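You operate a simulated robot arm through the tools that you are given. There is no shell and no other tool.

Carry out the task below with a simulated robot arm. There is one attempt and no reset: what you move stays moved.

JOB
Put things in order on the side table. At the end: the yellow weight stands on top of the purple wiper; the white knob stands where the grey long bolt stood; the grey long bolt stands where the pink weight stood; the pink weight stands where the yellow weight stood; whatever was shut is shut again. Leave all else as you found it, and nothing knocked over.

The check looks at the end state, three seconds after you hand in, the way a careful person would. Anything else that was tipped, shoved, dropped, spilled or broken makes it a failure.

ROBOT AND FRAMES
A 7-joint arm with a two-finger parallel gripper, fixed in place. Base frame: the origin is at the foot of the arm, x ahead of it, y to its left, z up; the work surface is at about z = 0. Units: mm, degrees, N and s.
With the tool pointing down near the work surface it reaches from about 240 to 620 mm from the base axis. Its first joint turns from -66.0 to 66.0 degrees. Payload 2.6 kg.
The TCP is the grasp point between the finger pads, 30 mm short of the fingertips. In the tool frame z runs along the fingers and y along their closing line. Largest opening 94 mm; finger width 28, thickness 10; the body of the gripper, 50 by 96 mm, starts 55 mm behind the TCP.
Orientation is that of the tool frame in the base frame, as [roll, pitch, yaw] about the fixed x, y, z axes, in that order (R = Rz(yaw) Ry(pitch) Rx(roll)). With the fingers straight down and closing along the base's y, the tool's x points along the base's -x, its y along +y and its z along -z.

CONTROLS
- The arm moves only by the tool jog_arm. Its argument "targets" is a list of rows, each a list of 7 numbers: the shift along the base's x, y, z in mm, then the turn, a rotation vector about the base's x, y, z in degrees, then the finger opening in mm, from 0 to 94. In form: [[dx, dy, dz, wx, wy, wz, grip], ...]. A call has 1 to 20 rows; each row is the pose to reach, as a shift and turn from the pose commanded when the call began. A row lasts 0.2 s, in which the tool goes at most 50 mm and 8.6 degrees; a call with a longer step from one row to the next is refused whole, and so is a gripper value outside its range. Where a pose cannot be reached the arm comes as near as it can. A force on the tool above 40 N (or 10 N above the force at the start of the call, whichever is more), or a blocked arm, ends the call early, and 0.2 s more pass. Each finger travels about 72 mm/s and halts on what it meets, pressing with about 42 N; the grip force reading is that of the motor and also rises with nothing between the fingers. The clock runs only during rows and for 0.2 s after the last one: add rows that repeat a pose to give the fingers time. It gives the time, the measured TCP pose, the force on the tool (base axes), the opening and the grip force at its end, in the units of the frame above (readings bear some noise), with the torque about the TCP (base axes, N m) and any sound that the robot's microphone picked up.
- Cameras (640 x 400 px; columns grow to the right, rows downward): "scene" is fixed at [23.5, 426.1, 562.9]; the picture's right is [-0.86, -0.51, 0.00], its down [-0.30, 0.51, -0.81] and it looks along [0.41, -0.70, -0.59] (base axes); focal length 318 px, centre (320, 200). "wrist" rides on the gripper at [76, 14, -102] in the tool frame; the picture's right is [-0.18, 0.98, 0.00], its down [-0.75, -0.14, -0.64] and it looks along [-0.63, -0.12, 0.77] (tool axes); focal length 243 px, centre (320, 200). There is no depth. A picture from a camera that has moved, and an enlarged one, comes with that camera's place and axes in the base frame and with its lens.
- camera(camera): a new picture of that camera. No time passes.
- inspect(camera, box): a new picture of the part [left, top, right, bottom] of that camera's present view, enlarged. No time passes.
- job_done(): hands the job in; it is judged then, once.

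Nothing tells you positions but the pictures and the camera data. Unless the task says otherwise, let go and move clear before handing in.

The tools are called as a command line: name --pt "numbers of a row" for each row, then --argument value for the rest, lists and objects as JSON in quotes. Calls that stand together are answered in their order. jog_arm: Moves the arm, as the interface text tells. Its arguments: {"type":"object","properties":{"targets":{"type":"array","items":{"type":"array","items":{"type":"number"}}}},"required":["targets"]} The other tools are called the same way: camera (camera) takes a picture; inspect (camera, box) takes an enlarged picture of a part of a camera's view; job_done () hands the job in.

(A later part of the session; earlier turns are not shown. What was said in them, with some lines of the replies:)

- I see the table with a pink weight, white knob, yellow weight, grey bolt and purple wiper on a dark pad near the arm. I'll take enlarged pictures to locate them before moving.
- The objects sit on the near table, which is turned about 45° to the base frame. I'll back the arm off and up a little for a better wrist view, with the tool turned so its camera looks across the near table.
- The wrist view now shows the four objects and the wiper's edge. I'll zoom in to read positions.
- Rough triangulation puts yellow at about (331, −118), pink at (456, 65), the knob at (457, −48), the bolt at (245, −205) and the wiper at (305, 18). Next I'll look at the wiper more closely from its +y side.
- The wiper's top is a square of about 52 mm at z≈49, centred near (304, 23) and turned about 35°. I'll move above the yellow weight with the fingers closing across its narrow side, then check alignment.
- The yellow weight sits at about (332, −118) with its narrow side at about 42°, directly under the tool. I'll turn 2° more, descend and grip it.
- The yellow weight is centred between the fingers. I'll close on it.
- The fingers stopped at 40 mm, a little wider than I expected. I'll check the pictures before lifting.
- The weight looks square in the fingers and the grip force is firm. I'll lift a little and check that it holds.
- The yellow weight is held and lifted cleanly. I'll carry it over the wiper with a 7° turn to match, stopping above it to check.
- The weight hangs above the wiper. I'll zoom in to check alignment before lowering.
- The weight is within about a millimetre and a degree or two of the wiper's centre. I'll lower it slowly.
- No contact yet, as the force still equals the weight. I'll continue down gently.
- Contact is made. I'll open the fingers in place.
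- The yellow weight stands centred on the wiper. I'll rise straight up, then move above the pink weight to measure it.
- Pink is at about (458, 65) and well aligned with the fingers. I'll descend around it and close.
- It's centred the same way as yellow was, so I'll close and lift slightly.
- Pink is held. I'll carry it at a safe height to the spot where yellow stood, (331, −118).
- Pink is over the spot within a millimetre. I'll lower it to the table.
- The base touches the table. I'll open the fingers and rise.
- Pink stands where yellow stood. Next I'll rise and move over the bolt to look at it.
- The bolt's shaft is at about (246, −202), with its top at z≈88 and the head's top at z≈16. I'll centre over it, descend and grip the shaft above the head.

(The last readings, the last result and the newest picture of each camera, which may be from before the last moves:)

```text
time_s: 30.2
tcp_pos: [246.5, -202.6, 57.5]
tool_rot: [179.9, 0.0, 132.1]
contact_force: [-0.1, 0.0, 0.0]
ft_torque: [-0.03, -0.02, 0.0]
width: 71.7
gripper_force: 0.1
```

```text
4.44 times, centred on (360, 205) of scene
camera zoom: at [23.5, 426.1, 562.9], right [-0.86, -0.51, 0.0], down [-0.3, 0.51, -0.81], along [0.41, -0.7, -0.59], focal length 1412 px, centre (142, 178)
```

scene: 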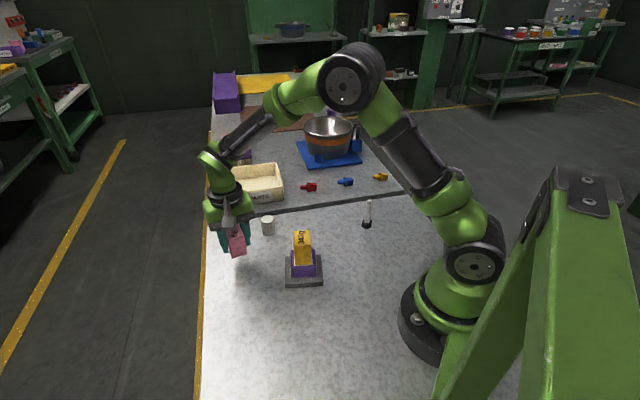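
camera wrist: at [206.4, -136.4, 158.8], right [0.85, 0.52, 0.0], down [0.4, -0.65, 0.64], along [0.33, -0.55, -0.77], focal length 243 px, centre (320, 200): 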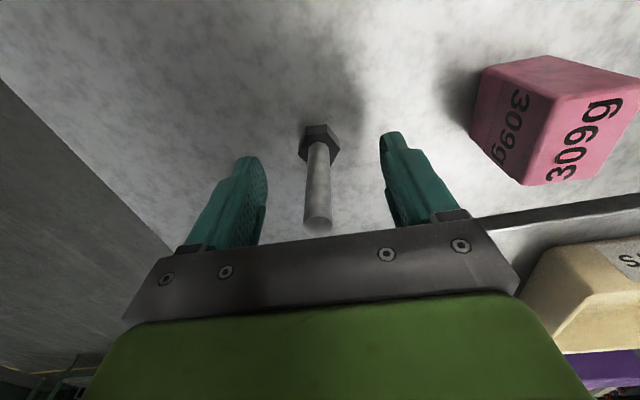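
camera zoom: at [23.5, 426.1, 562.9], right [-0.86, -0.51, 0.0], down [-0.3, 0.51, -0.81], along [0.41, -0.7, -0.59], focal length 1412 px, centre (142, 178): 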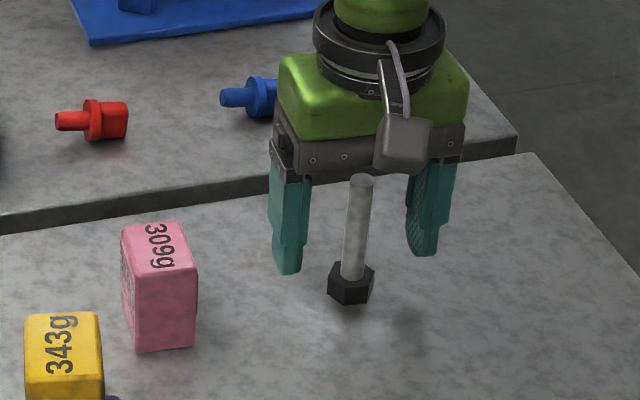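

The shaft is centred between the fingers. I'll close and lift a bit.

jog_arm --pt "0 0 0 0 0 0 50" --pt "0 0 0 0 0 0 30" --pt "0 0 0 0 0 0 15" --pt "0 0 0 0 0 0 5" --pt "0 0 0 0 0 0 0" --pt "0 0 0 0 0 0 0"

inspect --camera "wrist" --box '[220, 90, 420, 250]'

inspect --camera "scene" --box '[310, 160, 410, 250]'

```text
time_s: 31.6
tcp_pos: [246.9, -203.0, 58.5]
tool_rot: [180.0, 0.0, 132.0]
contact_force: [0.2, -0.1, 0.7]
ft_torque: [0.02, -0.07, -0.01]
width: 12.6
gripper_force: 41.9
```

```text
2.50 times, centred on (320, 170) of wrist
camera zoom: at [206.4, -136.4, 159.0], right [0.85, 0.52, 0.0], down [0.4, -0.65, 0.64], along [0.33, -0.55, -0.77], focal length 606 px, centre (320, 275)
```

zoom: 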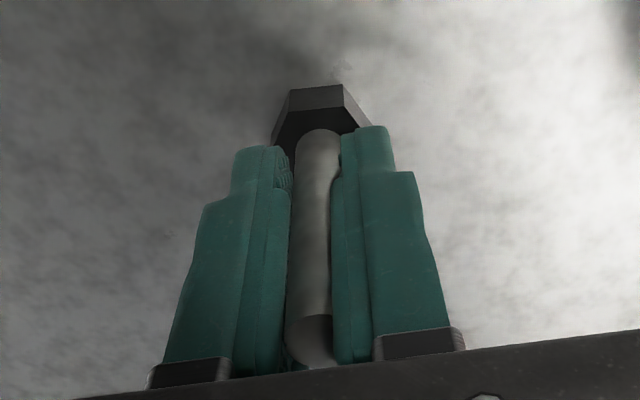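

```text
4.44 times, centred on (360, 205) of scene
camera zoom: at [23.5, 426.1, 562.9], right [-0.86, -0.51, 0.0], down [-0.3, 0.51, -0.81], along [0.41, -0.7, -0.59], focal length 1412 px, centre (142, 178)
```

zoom: 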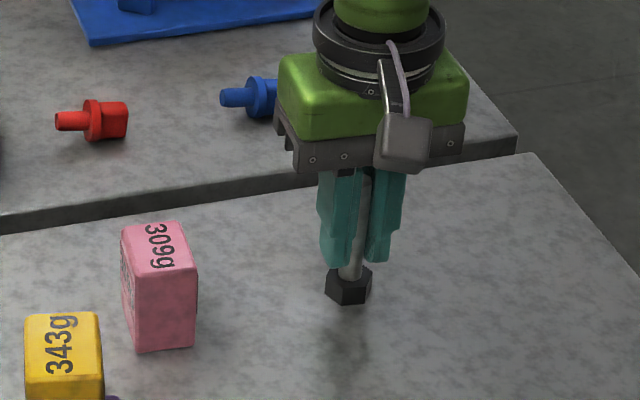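

The bolt is gripped at its shaft (12.6 mm). I'll lift it straight up high enough to pass over everything.

jog_arm --pt "0 0 5 0 0 0 0" --pt "0 0 15 0 0 0 0" --pt "0 0 30 0 0 0 0" --pt "0 0 50 0 0 0 0" --pt "0 0 75 0 0 0 0" --pt "0 0 100 0 0 0 0" --pt "0 0 100 0 0 0 0"

camera --camera "wrist"

inspect --camera "scene" --box '[310, 120, 410, 250]'

```text
time_s: 33.2
tcp_pos: [248.8, -201.8, 158.3]
tool_rot: [180.0, 0.0, 132.0]
contact_force: [0.4, 0.3, -0.4]
ft_torque: [0.0, 0.01, -0.03]
width: 12.7
gripper_force: 42.2
```

```text
taken
camera wrist: at [206.5, -136.3, 259.2], right [0.85, 0.52, 0.0], down [0.4, -0.65, 0.64], along [0.33, -0.55, -0.77], focal length 243 px, centre (320, 200)
```

wrist: 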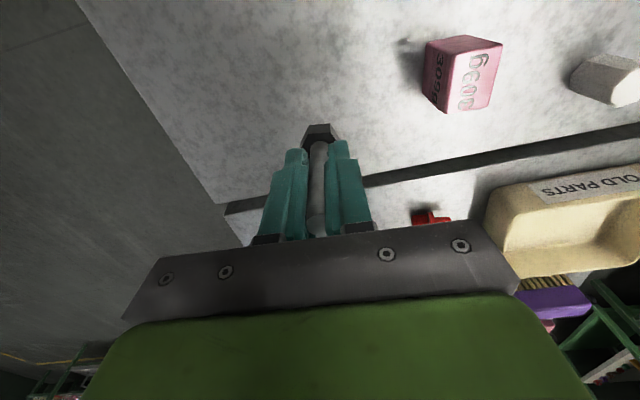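

```text
3.08 times, centred on (360, 185) of scene
camera zoom: at [23.5, 426.1, 562.9], right [-0.86, -0.51, 0.0], down [-0.3, 0.51, -0.81], along [0.41, -0.7, -0.59], focal length 978 px, centre (197, 246)
```

zoom: 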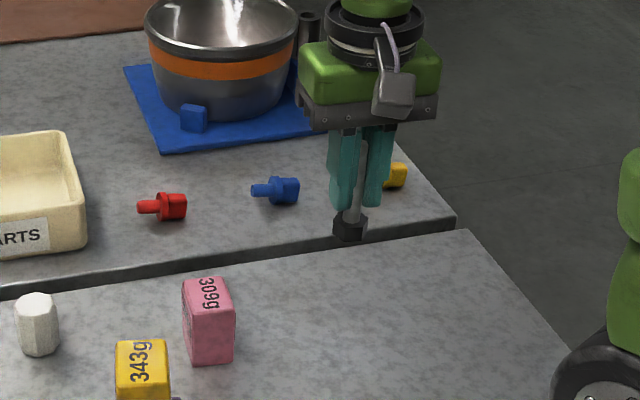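

The bolt is clear of the table. I'll carry it to pink's old spot at (458, 65), passing well above the other objects, then stop above the table.

jog_arm --pt "10 13 5 0 0 0 0" --pt "28 36 8 0 0 0 0" --pt "48 61 8 0 0 2 0" --pt "69 87 8 0 0 4 0" --pt "90 114 8 0 0 6 0" --pt "111 141 8 0 0 8 0" --pt "132 167 8 0 0 10 0" --pt "152 193 8 0 0 12 0" --pt "171 217 8 0 0 14 0" --pt "188 238 8 0 0 16 0" --pt "201 255 5 0 0 16 0" --pt "208 264 0 0 0 16 0" --pt "211 267.4 -10 0 0 16 0" --pt "211 267.4 -30 0 0 16 0" --pt "211 267.4 -50 0 0 16 0" --pt "211 267.4 -70 0 0 16 0" --pt "211 267.4 -80 0 0 16 0" --pt "211 267.4 -80 0 0 16 0"

camera --camera "wrist"

inspect --camera "scene" --box '[190, 190, 320, 290]'

```text
time_s: 37.0
tcp_pos: [458.2, 64.5, 76.7]
tool_rot: [-180.0, 0.0, 148.0]
contact_force: [-0.2, 0.9, -0.4]
ft_torque: [0.0, 0.01, -0.01]
width: 12.4
gripper_force: 42.2
```

```text
taken
camera wrist: at [400.7, 117.0, 178.8], right [0.68, 0.74, 0.0], down [0.56, -0.52, 0.64], along [0.47, -0.43, -0.77], focal length 243 px, centre (320, 200)
```

wrist: 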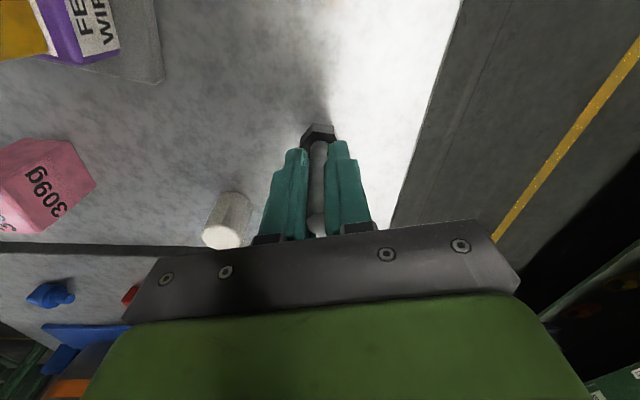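

```text
4.00 times, centred on (255, 240) of scene
camera zoom: at [23.5, 426.1, 562.9], right [-0.86, -0.51, 0.0], down [-0.3, 0.51, -0.81], along [0.41, -0.7, -0.59], focal length 1271 px, centre (580, 40)
```

zoom: 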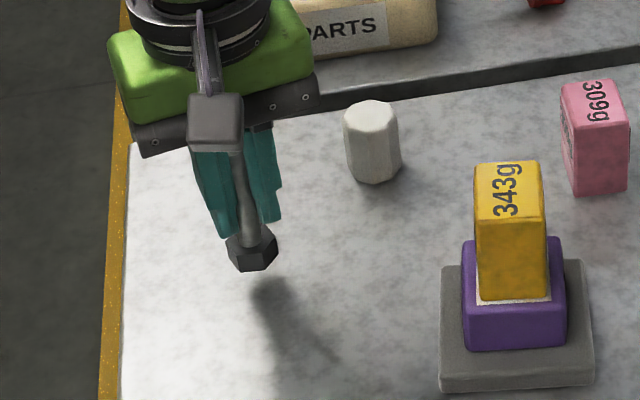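

The bolt hangs upright over the spot. I'll lower it to just above the table, then creep until it touches.

jog_arm --pt "0 0 -8 0 0 0 0" --pt "0 0 -14 0 0 0 0" --pt "0 0 -17 0 0 0 0" --pt "0 0 -18 0 0 0 0" --pt "0 0 -18.5 0 0 0 0" --pt "0 0 -18.5 0 0 0 0"

inspect --camera "scene" --box '[210, 210, 290, 280]'

```text
time_s: 38.4
tcp_pos: [458.6, 64.3, 59.6]
tool_rot: [179.8, 0.0, 147.9]
contact_force: [-3.4, 0.7, 9.6]
ft_torque: [-0.02, 0.12, 0.02]
width: 12.4
gripper_force: 42.1
```

```text
5.71 times, centred on (250, 245) of scene
camera zoom: at [23.5, 426.1, 562.9], right [-0.86, -0.51, 0.0], down [-0.3, 0.51, -0.81], along [0.41, -0.7, -0.59], focal length 1816 px, centre (720, -57)
```

zoom: 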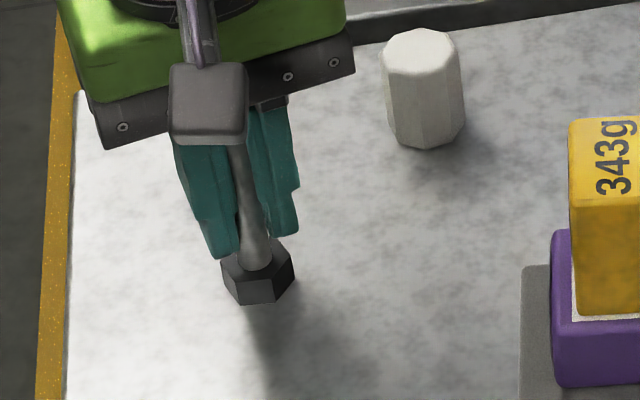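

It has touched down slightly earlier than expected. I'll check that it sits flat before releasing.

inspect --camera "wrist" --box '[240, 90, 400, 250]'

inspect --camera "scene" --box '[225, 225, 265, 265]'

```text
2.50 times, centred on (320, 170) of wrist
camera zoom: at [400.4, 117.3, 161.0], right [0.68, 0.74, 0.0], down [0.56, -0.52, 0.64], along [0.47, -0.43, -0.77], focal length 606 px, centre (320, 275)
```

zoom: 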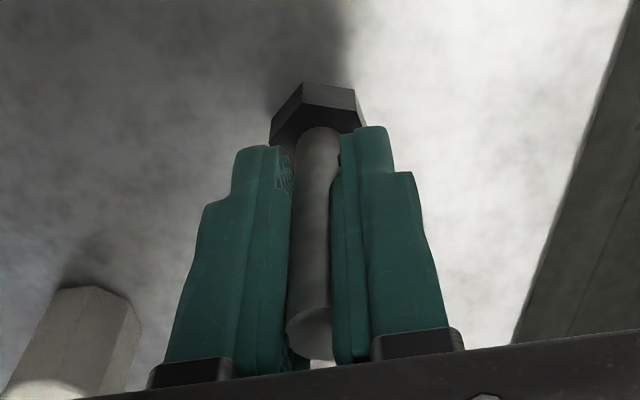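

```text
10.00 times, centred on (245, 245) of scene
camera zoom: at [23.5, 426.1, 562.9], right [-0.86, -0.51, 0.0], down [-0.3, 0.51, -0.81], along [0.41, -0.7, -0.59], focal length 3178 px, centre (1070, -250)
```

zoom: 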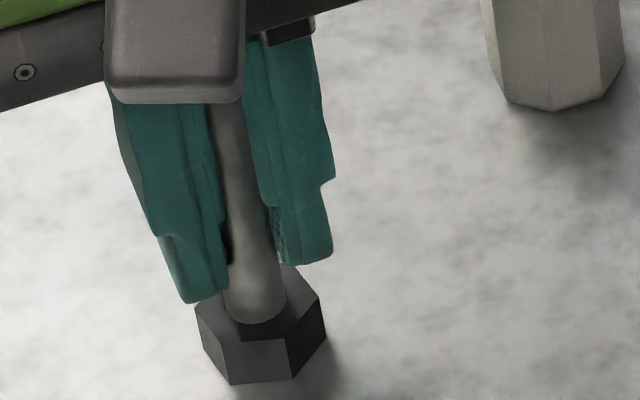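

The bolt slid about 1.5 mm down in the grip but stands upright on the table. I'll open gently.

jog_arm --pt "0 0 0 0 0 0 14" --pt "0 0 0 0 0 0 18" --pt "0 0 0 0 0 0 26" --pt "0 0 0 0 0 0 40" --pt "0 0 0 0 0 0 55" --pt "0 0 0 0 0 0 60" --pt "0 0 0 0 0 0 60"

inspect --camera "wrist" --box '[220, 90, 420, 250]'

inspect --camera "scene" --box '[210, 210, 290, 280]'

```text
time_s: 40.0
tcp_pos: [457.4, 63.9, 58.7]
tool_rot: [-180.0, -0.1, 148.0]
contact_force: [0.4, -1.3, -0.1]
ft_torque: [-0.01, -0.03, -0.03]
width: 60.1
gripper_force: 0.1
```

```text
2.50 times, centred on (320, 170) of wrist
camera zoom: at [400.3, 117.1, 160.4], right [0.68, 0.74, 0.0], down [0.56, -0.52, 0.64], along [0.47, -0.43, -0.77], focal length 606 px, centre (320, 275)
```

zoom: 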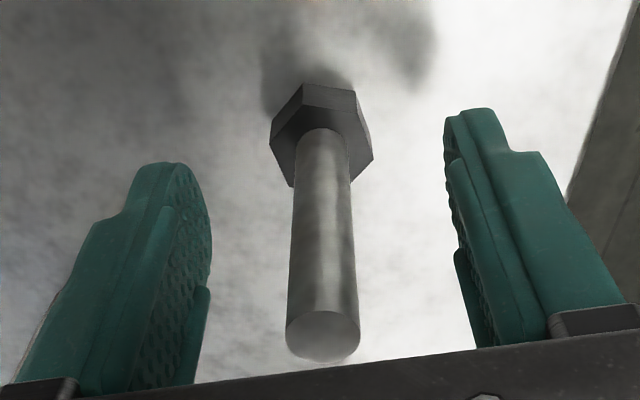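

```text
5.71 times, centred on (250, 245) of scene
camera zoom: at [23.5, 426.1, 562.9], right [-0.86, -0.51, 0.0], down [-0.3, 0.51, -0.81], along [0.41, -0.7, -0.59], focal length 1816 px, centre (720, -57)
```

zoom: 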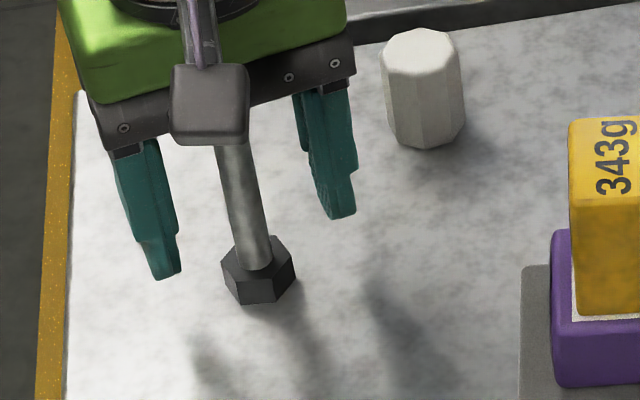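

The bolt stands upright at pink's old spot. I'll rise straight up, move above the white knob and look.

jog_arm --pt "0 0 15 0 0 0 60" --pt "0 0 40 0 0 0 60" --pt "0 0 70 0 0 0 60" --pt "0 0 95 0 0 0 60" --pt "0 -15 105 0 0 0 66" --pt "0 -45 105 0 0 0 72" --pt "-1 -75 105 0 0 0 72" --pt "-1 -100 105 0 0 0 72" --pt "-1 -112.6 105 0 0 0 72" --pt "-1 -112.6 105 0 0 0 72"

camera --camera "wrist"

inspect --camera "wrist" --box '[240, 70, 400, 170]'

inspect --camera "scene" --box '[210, 200, 310, 280]'

```text
time_s: 42.2
tcp_pos: [457.5, -48.6, 164.5]
tool_rot: [-180.0, 0.0, 148.0]
contact_force: [-0.4, -0.2, 0.1]
ft_torque: [-0.02, -0.01, -0.02]
width: 71.9
gripper_force: 0.0
```

```text
taken
camera wrist: at [399.6, 4.4, 265.9], right [0.68, 0.74, 0.0], down [0.56, -0.52, 0.64], along [0.47, -0.43, -0.77], focal length 243 px, centre (320, 200)
```

wrist: 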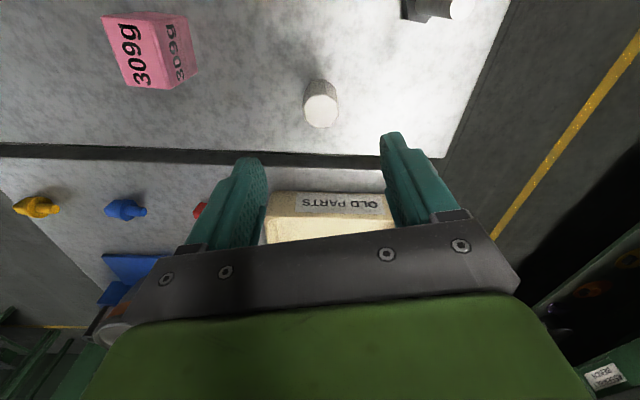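

```text
4.00 times, centred on (320, 120) of wrist
camera zoom: at [399.6, 4.4, 265.9], right [0.68, 0.74, 0.0], down [0.56, -0.52, 0.64], along [0.47, -0.43, -0.77], focal length 970 px, centre (320, 520)
```

zoom: 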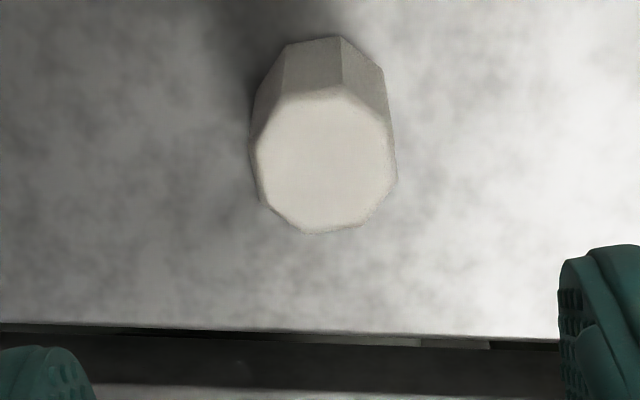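

```text
5.00 times, centred on (260, 240) of scene
camera zoom: at [23.5, 426.0, 562.9], right [-0.86, -0.51, 0.0], down [-0.3, 0.51, -0.81], along [0.41, -0.7, -0.59], focal length 1589 px, centre (620, 0)
```

zoom: 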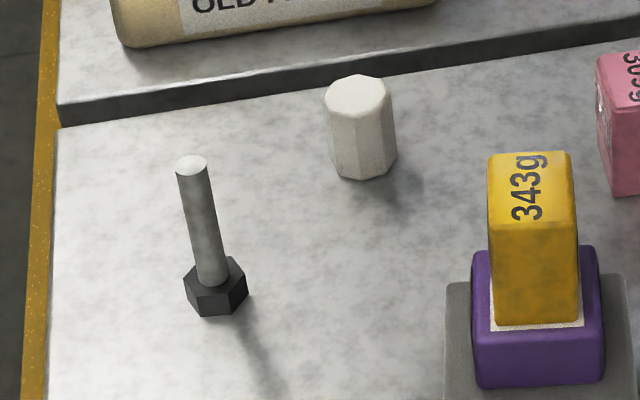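

The knob is at about (458, −48), and its flats line up with the finger pads within about a degree. I'll descend around it.

jog_arm --pt "0.8 0.5 -25 0 0 0 72" --pt "0.8 0.5 -55 0 0 0 72" --pt "0.8 0.5 -85 0 0 0 72" --pt "0.8 0.5 -105 0 0 0 72" --pt "0.8 0.5 -118 0 0 0 72" --pt "0.8 0.5 -126 0 0 0 72" --pt "0.8 0.5 -126 0 0 0 72"

camera --camera "wrist"

inspect --camera "scene" --box '[210, 180, 310, 260]'

```text
time_s: 43.8
tcp_pos: [458.4, -48.6, 38.1]
tool_rot: [-180.0, 0.0, 148.0]
contact_force: [-0.4, 0.7, 0.2]
ft_torque: [0.02, 0.02, 0.0]
width: 71.9
gripper_force: 0.2
```

```text
taken
camera wrist: at [400.4, 4.8, 139.3], right [0.68, 0.74, 0.0], down [0.56, -0.52, 0.64], along [0.47, -0.43, -0.77], focal length 243 px, centre (320, 200)
```

wrist: 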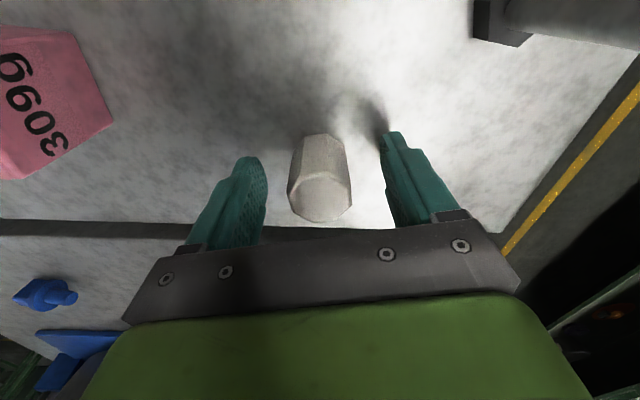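

```text
5.00 times, centred on (260, 220) of scene
camera zoom: at [23.5, 426.1, 562.9], right [-0.86, -0.51, 0.0], down [-0.3, 0.51, -0.81], along [0.41, -0.7, -0.59], focal length 1589 px, centre (620, 100)
```

zoom: 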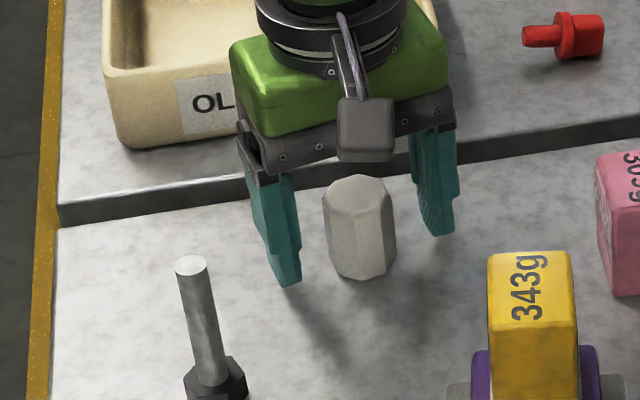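

The knob is centred between the fingers. I'll close and lift it slightly.

jog_arm --pt "0 0 0 0 0 0 55" --pt "0 0 0 0 0 0 38" --pt "0 0 0 0 0 0 25" --pt "0 0 0 0 0 0 15" --pt "0 0 0 0 0 0 15" --pt "0 0 6 0 0 0 15" --pt "0 0 18 0 0 0 15" --pt "0 0 32 0 0 0 15" --pt "0 0 32 0 0 0 15"

inspect --camera "wrist" --box '[220, 90, 420, 250]'

inspect --camera "scene" --box '[210, 160, 310, 260]'

```text
time_s: 45.8
tcp_pos: [457.6, -46.6, 70.4]
tool_rot: [180.0, -0.1, 148.0]
contact_force: [0.9, 0.4, -0.5]
ft_torque: [0.04, 0.02, 0.01]
width: 32.0
gripper_force: 42.7
```

```text
2.50 times, centred on (320, 170) of wrist
camera zoom: at [400.5, 5.2, 172.0], right [0.68, 0.74, 0.0], down [0.56, -0.52, 0.64], along [0.47, -0.43, -0.77], focal length 606 px, centre (320, 275)
```

zoom: 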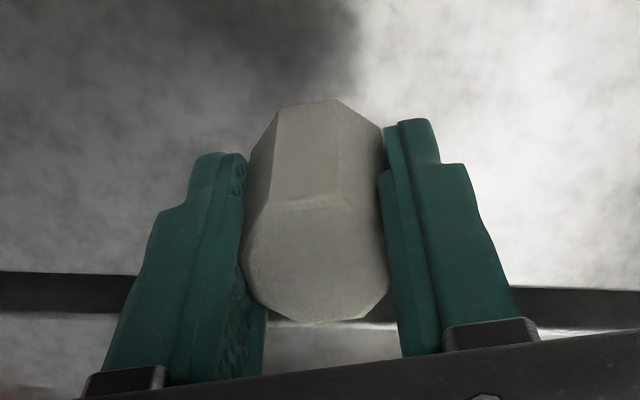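

```text
4.00 times, centred on (260, 210) of scene
camera zoom: at [23.5, 426.1, 562.9], right [-0.86, -0.51, 0.0], down [-0.3, 0.51, -0.81], along [0.41, -0.7, -0.59], focal length 1271 px, centre (560, 160)
```

zoom: 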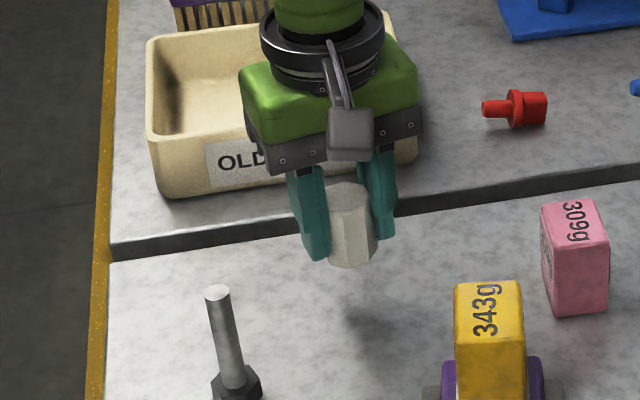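

The knob is held. I'll raise it above the weights' height and carry it to the bolt's old spot at (246.5, −202.4).

jog_arm --pt "0 0 20 0 0 0 15" --pt "0 0 45 0 0 0 15" --pt "0 0 70 0 0 0 15" --pt "-12 -9 76 0 0 0 15" --pt "-34 -25 76 0 0 -2 15" --pt "-58 -43 76 0 0 -4 15" --pt "-82 -60 76 0 0 -6 15" --pt "-106 -78 76 0 0 -8 15" --pt "-130 -96 76 0 0 -10 15" --pt "-154 -113 76 0 0 -12 15" --pt "-178 -131 76 0 0 -14 15" --pt "-197 -145 76 0 0 -16 15" --pt "-207 -152.5 76 0 0 -16 15" --pt "-211 -155.4 70 0 0 -16 15" --pt "-211 -155.4 50 0 0 -16 15" --pt "-211 -155.4 30 0 0 -16 15" --pt "-211 -155.4 12 0 0 -16 15" --pt "-211 -155.4 0 0 0 -16 15" --pt "-211 -155.4 0 0 0 -16 15"

camera --camera "wrist"

inspect --camera "scene" --box '[290, 160, 400, 250]'

```text
time_s: 49.8
tcp_pos: [245.8, -203.8, 70.3]
tool_rot: [180.0, 0.0, 132.0]
contact_force: [-0.1, 0.5, 0.4]
ft_torque: [0.01, 0.01, -0.04]
width: 32.1
gripper_force: 41.8
```

```text
taken
camera wrist: at [205.7, -136.3, 171.7], right [0.85, 0.52, 0.0], down [0.4, -0.65, 0.64], along [0.33, -0.55, -0.77], focal length 243 px, centre (320, 200)
```

wrist: 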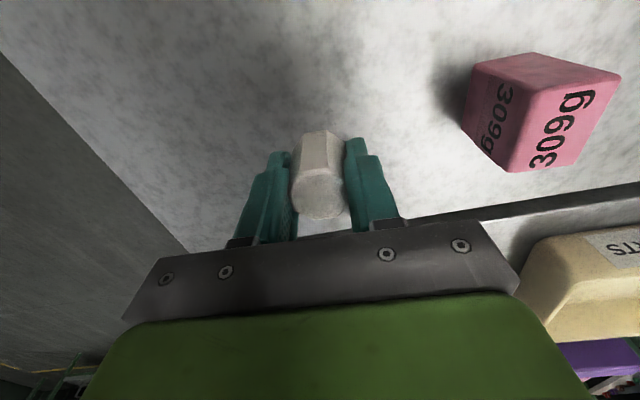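

```text
4.44 times, centred on (345, 205) of scene
camera zoom: at [23.5, 426.1, 562.9], right [-0.86, -0.51, 0.0], down [-0.3, 0.51, -0.81], along [0.41, -0.7, -0.59], focal length 1412 px, centre (209, 178)
```

zoom: 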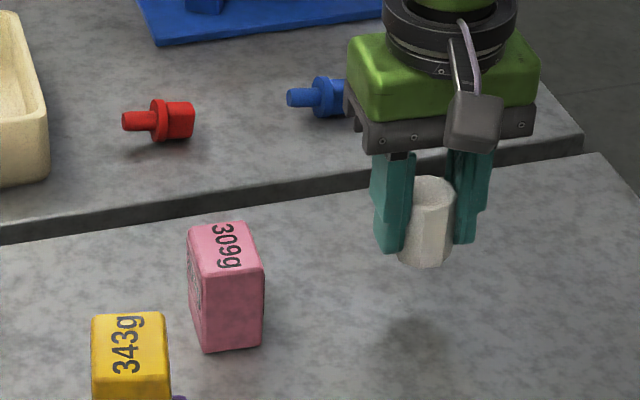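

The knob is over the bolt's old spot. I'll lower it to just above the table.

jog_arm --pt "0.4 0 -10 0 0 0 15" --pt "0.4 0 -20 0 0 0 15" --pt "0.4 0 -27 0 0 0 15" --pt "0.4 0 -30 0 0 0 15" --pt "0.4 0 -31 0 0 0 15" --pt "0.4 0 -31 0 0 0 15"

```text
time_s: 51.2
tcp_pos: [246.5, -202.7, 39.8]
tool_rot: [-180.0, 0.1, 132.0]
contact_force: [-1.0, -0.3, 0.2]
ft_torque: [-0.02, 0.01, 0.04]
width: 31.9
gripper_force: 42.2
```

jog_arm --pt "0 0 -0.5 0 0 0 15" --pt "0 0 -0.9 0 0 0 15" --pt "0 0 -0.9 0 0 0 15"

```text
time_s: 52.0
tcp_pos: [245.5, -203.0, 38.3]
tool_rot: [180.0, 0.0, 132.0]
contact_force: [-1.1, -0.2, -0.9]
ft_torque: [-0.01, 0.0, 0.0]
width: 31.9
gripper_force: 41.7
```

jog_arm --pt "0 0 -0.4 0 0 0 15" --pt "0 0 -0.8 0 0 0 15" --pt "0 0 -0.8 0 0 0 15"

inspect --camera "wrist" --box '[220, 90, 420, 250]'

```text
time_s: 52.8
tcp_pos: [247.8, -204.0, 37.2]
tool_rot: [180.0, -0.1, 132.0]
contact_force: [-5.7, 2.9, 21.3]
ft_torque: [0.11, 0.21, -0.02]
width: 32.3
gripper_force: 41.7
```

```text
2.50 times, centred on (320, 170) of wrist
camera zoom: at [206.5, -136.6, 139.3], right [0.85, 0.52, 0.0], down [0.4, -0.65, 0.64], along [0.33, -0.55, -0.77], focal length 606 px, centre (320, 275)
```

zoom: 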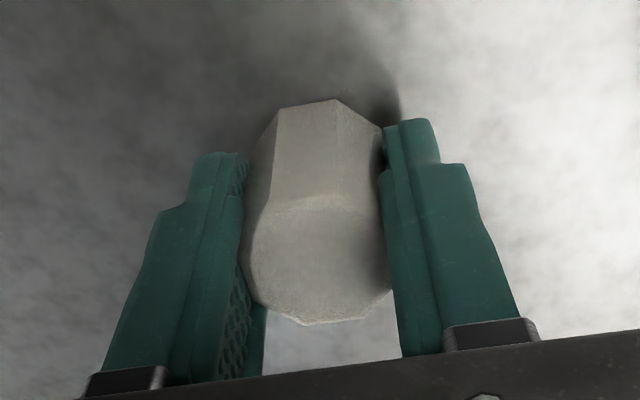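

The knob is firmly on the table at 21 N. I'll ease off half a millimetre and open.

jog_arm --pt "0 0 0.5 0 0 0 15" --pt "0 0 0.5 0 0 0 34" --pt "0 0 0.5 0 0 0 40" --pt "0 0 0.5 0 0 0 50" --pt "0 0 0.5 0 0 0 60" --pt "0 0 0.5 0 0 0 64" --pt "0 0 0.5 0 0 0 64"

camera --camera "wrist"

inspect --camera "scene" --box '[290, 160, 400, 250]'

```text
time_s: 54.4
tcp_pos: [247.2, -202.3, 38.4]
tool_rot: [-180.0, 0.0, 132.0]
contact_force: [-0.3, 0.3, -0.6]
ft_torque: [-0.01, -0.03, -0.02]
width: 64.0
gripper_force: 0.0
```

```text
taken
camera wrist: at [206.3, -136.5, 139.4], right [0.85, 0.52, 0.0], down [0.4, -0.65, 0.64], along [0.33, -0.55, -0.77], focal length 243 px, centre (320, 200)
```

wrist: 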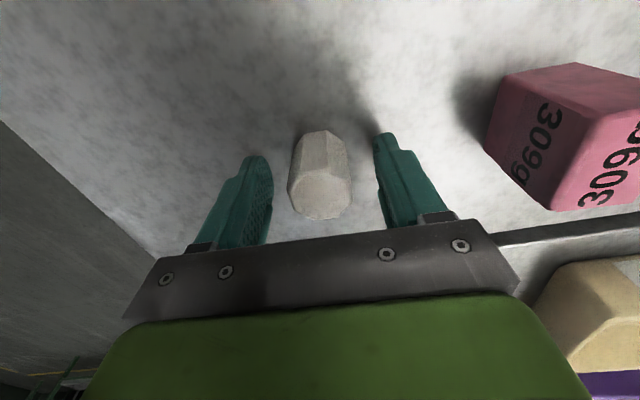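

```text
4.44 times, centred on (345, 205) of scene
camera zoom: at [23.5, 426.1, 562.9], right [-0.86, -0.51, 0.0], down [-0.3, 0.51, -0.81], along [0.41, -0.7, -0.59], focal length 1412 px, centre (209, 178)
```

zoom: 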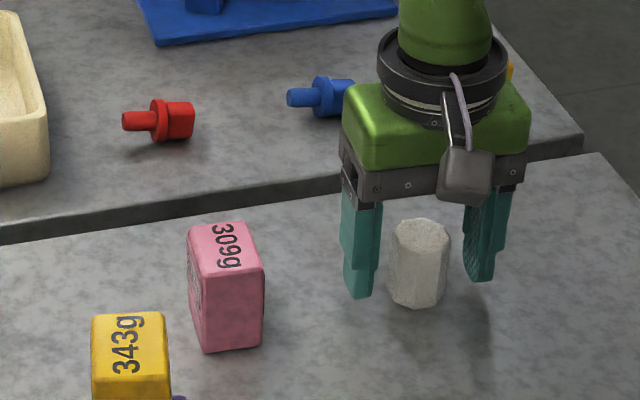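

The knob stands free. I'll rise straight up, then back away to near the starting pose and check everything.

jog_arm --pt "0 0 15 0 0 0 64" --pt "0 0 40 0 0 0 64" --pt "0 0 75 0 0 0 64" --pt "0 0 115 0 0 0 64" --pt "0 0 155 0 0 0 70" --pt "0 0 195 0 0 0 80" --pt "15 10 225 0 0 5 94" --pt "40 35 240 0 0 12 94" --pt "65 65 255 0 0 19 94" --pt "75 95 270 0 0 20 94" --pt "75 120 285 0 0 20 94" --pt "75 140 288 0 0 20 94" --pt "75 140 288 0 0 20 94"

camera --camera "scene"

camera --camera "wrist"

inspect --camera "scene" --box '[200, 190, 400, 315]'

inspect --camera "scene" --box '[200, 60, 400, 215]'

```text
time_s: 57.2
tcp_pos: [321.4, -61.4, 326.8]
tool_rot: [-179.9, 0.0, 152.0]
contact_force: [-0.2, 0.1, 0.2]
ft_torque: [0.0, -0.03, -0.01]
width: 93.9
gripper_force: 0.1
```

```text
taken
```

scene: 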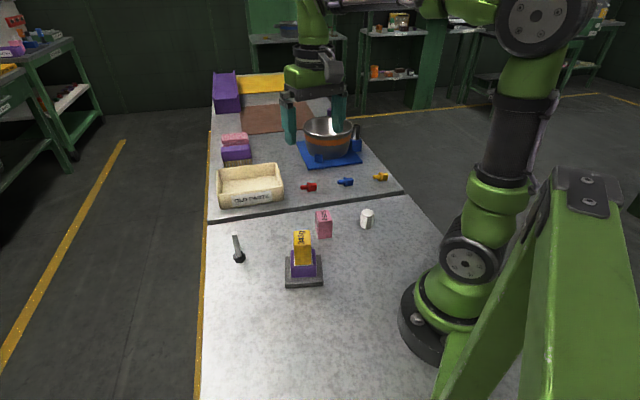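

```text
taken
camera wrist: at [261.2, -13.9, 428.1], right [0.62, 0.78, 0.0], down [0.6, -0.48, 0.64], along [0.5, -0.4, -0.77], focal length 243 px, centre (320, 200)
```

wrist: 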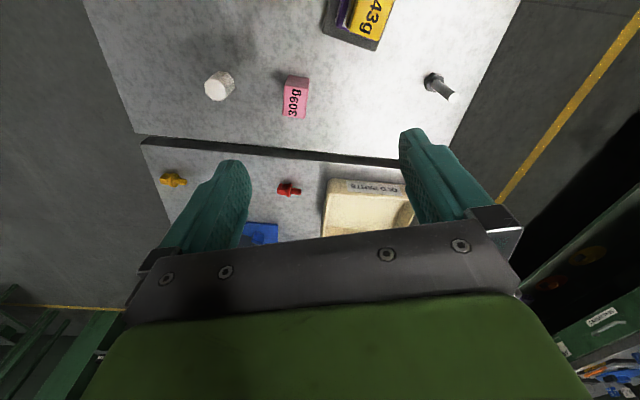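

```text
3.20 times, centred on (300, 252) of scene
camera zoom: at [23.5, 426.1, 562.9], right [-0.86, -0.51, 0.0], down [-0.3, 0.51, -0.81], along [0.41, -0.7, -0.59], focal length 1017 px, centre (384, 32)
```

zoom: 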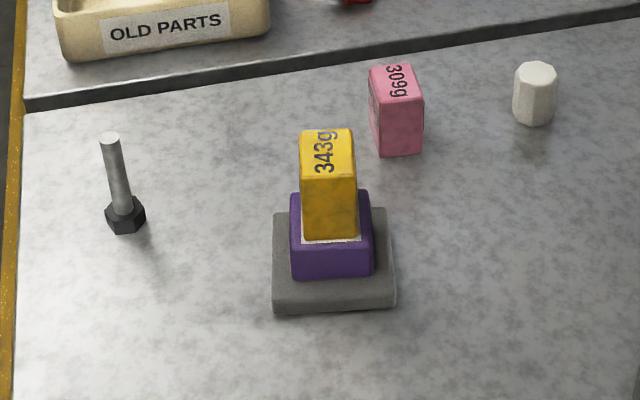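

```text
2.58 times, centred on (300, 138) of scene
camera zoom: at [23.5, 426.1, 562.9], right [-0.86, -0.51, 0.0], down [-0.3, 0.51, -0.81], along [0.41, -0.7, -0.59], focal length 820 px, centre (372, 361)
```

zoom: 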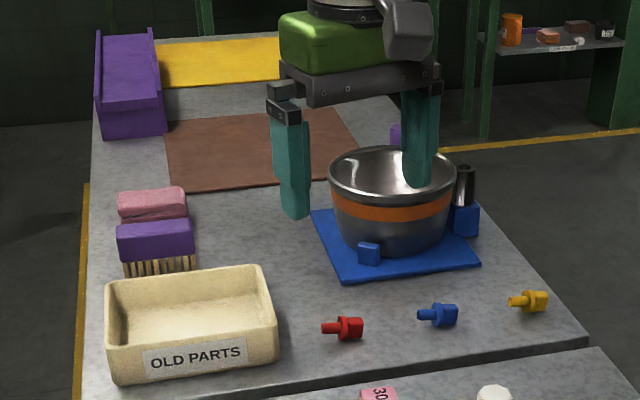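

Everything is where it should be. Yellow stands on the purple wiper, pink is on yellow's old spot, the bolt is on pink's, and the knob is on the bolt's. Nothing else has moved, nothing was opened and the arm is clear, so I'm handing in.

job_done

```text
The job is handed in.
```

The rearrangement is finished and handed in; I haven't seen the check's result. The last pictures, taken before handing in, show all four items upright:

- **Yellow weight:** it stands centred on top of the purple wiper, which did not move.
- **Pink weight:** it stands where the yellow weight stood, turned the same way.
- **Grey long bolt:** it stands on its head where the pink weight stood. My final reading from the picture put it about 4–5 mm off that spot, which is close to how well I can read positions there.
- **White knob:** it stands where the bolt stood.

Nothing else on the table was touched. I saw nothing that was shut and opened nothing. The arm had let go and moved clear before I handed in.
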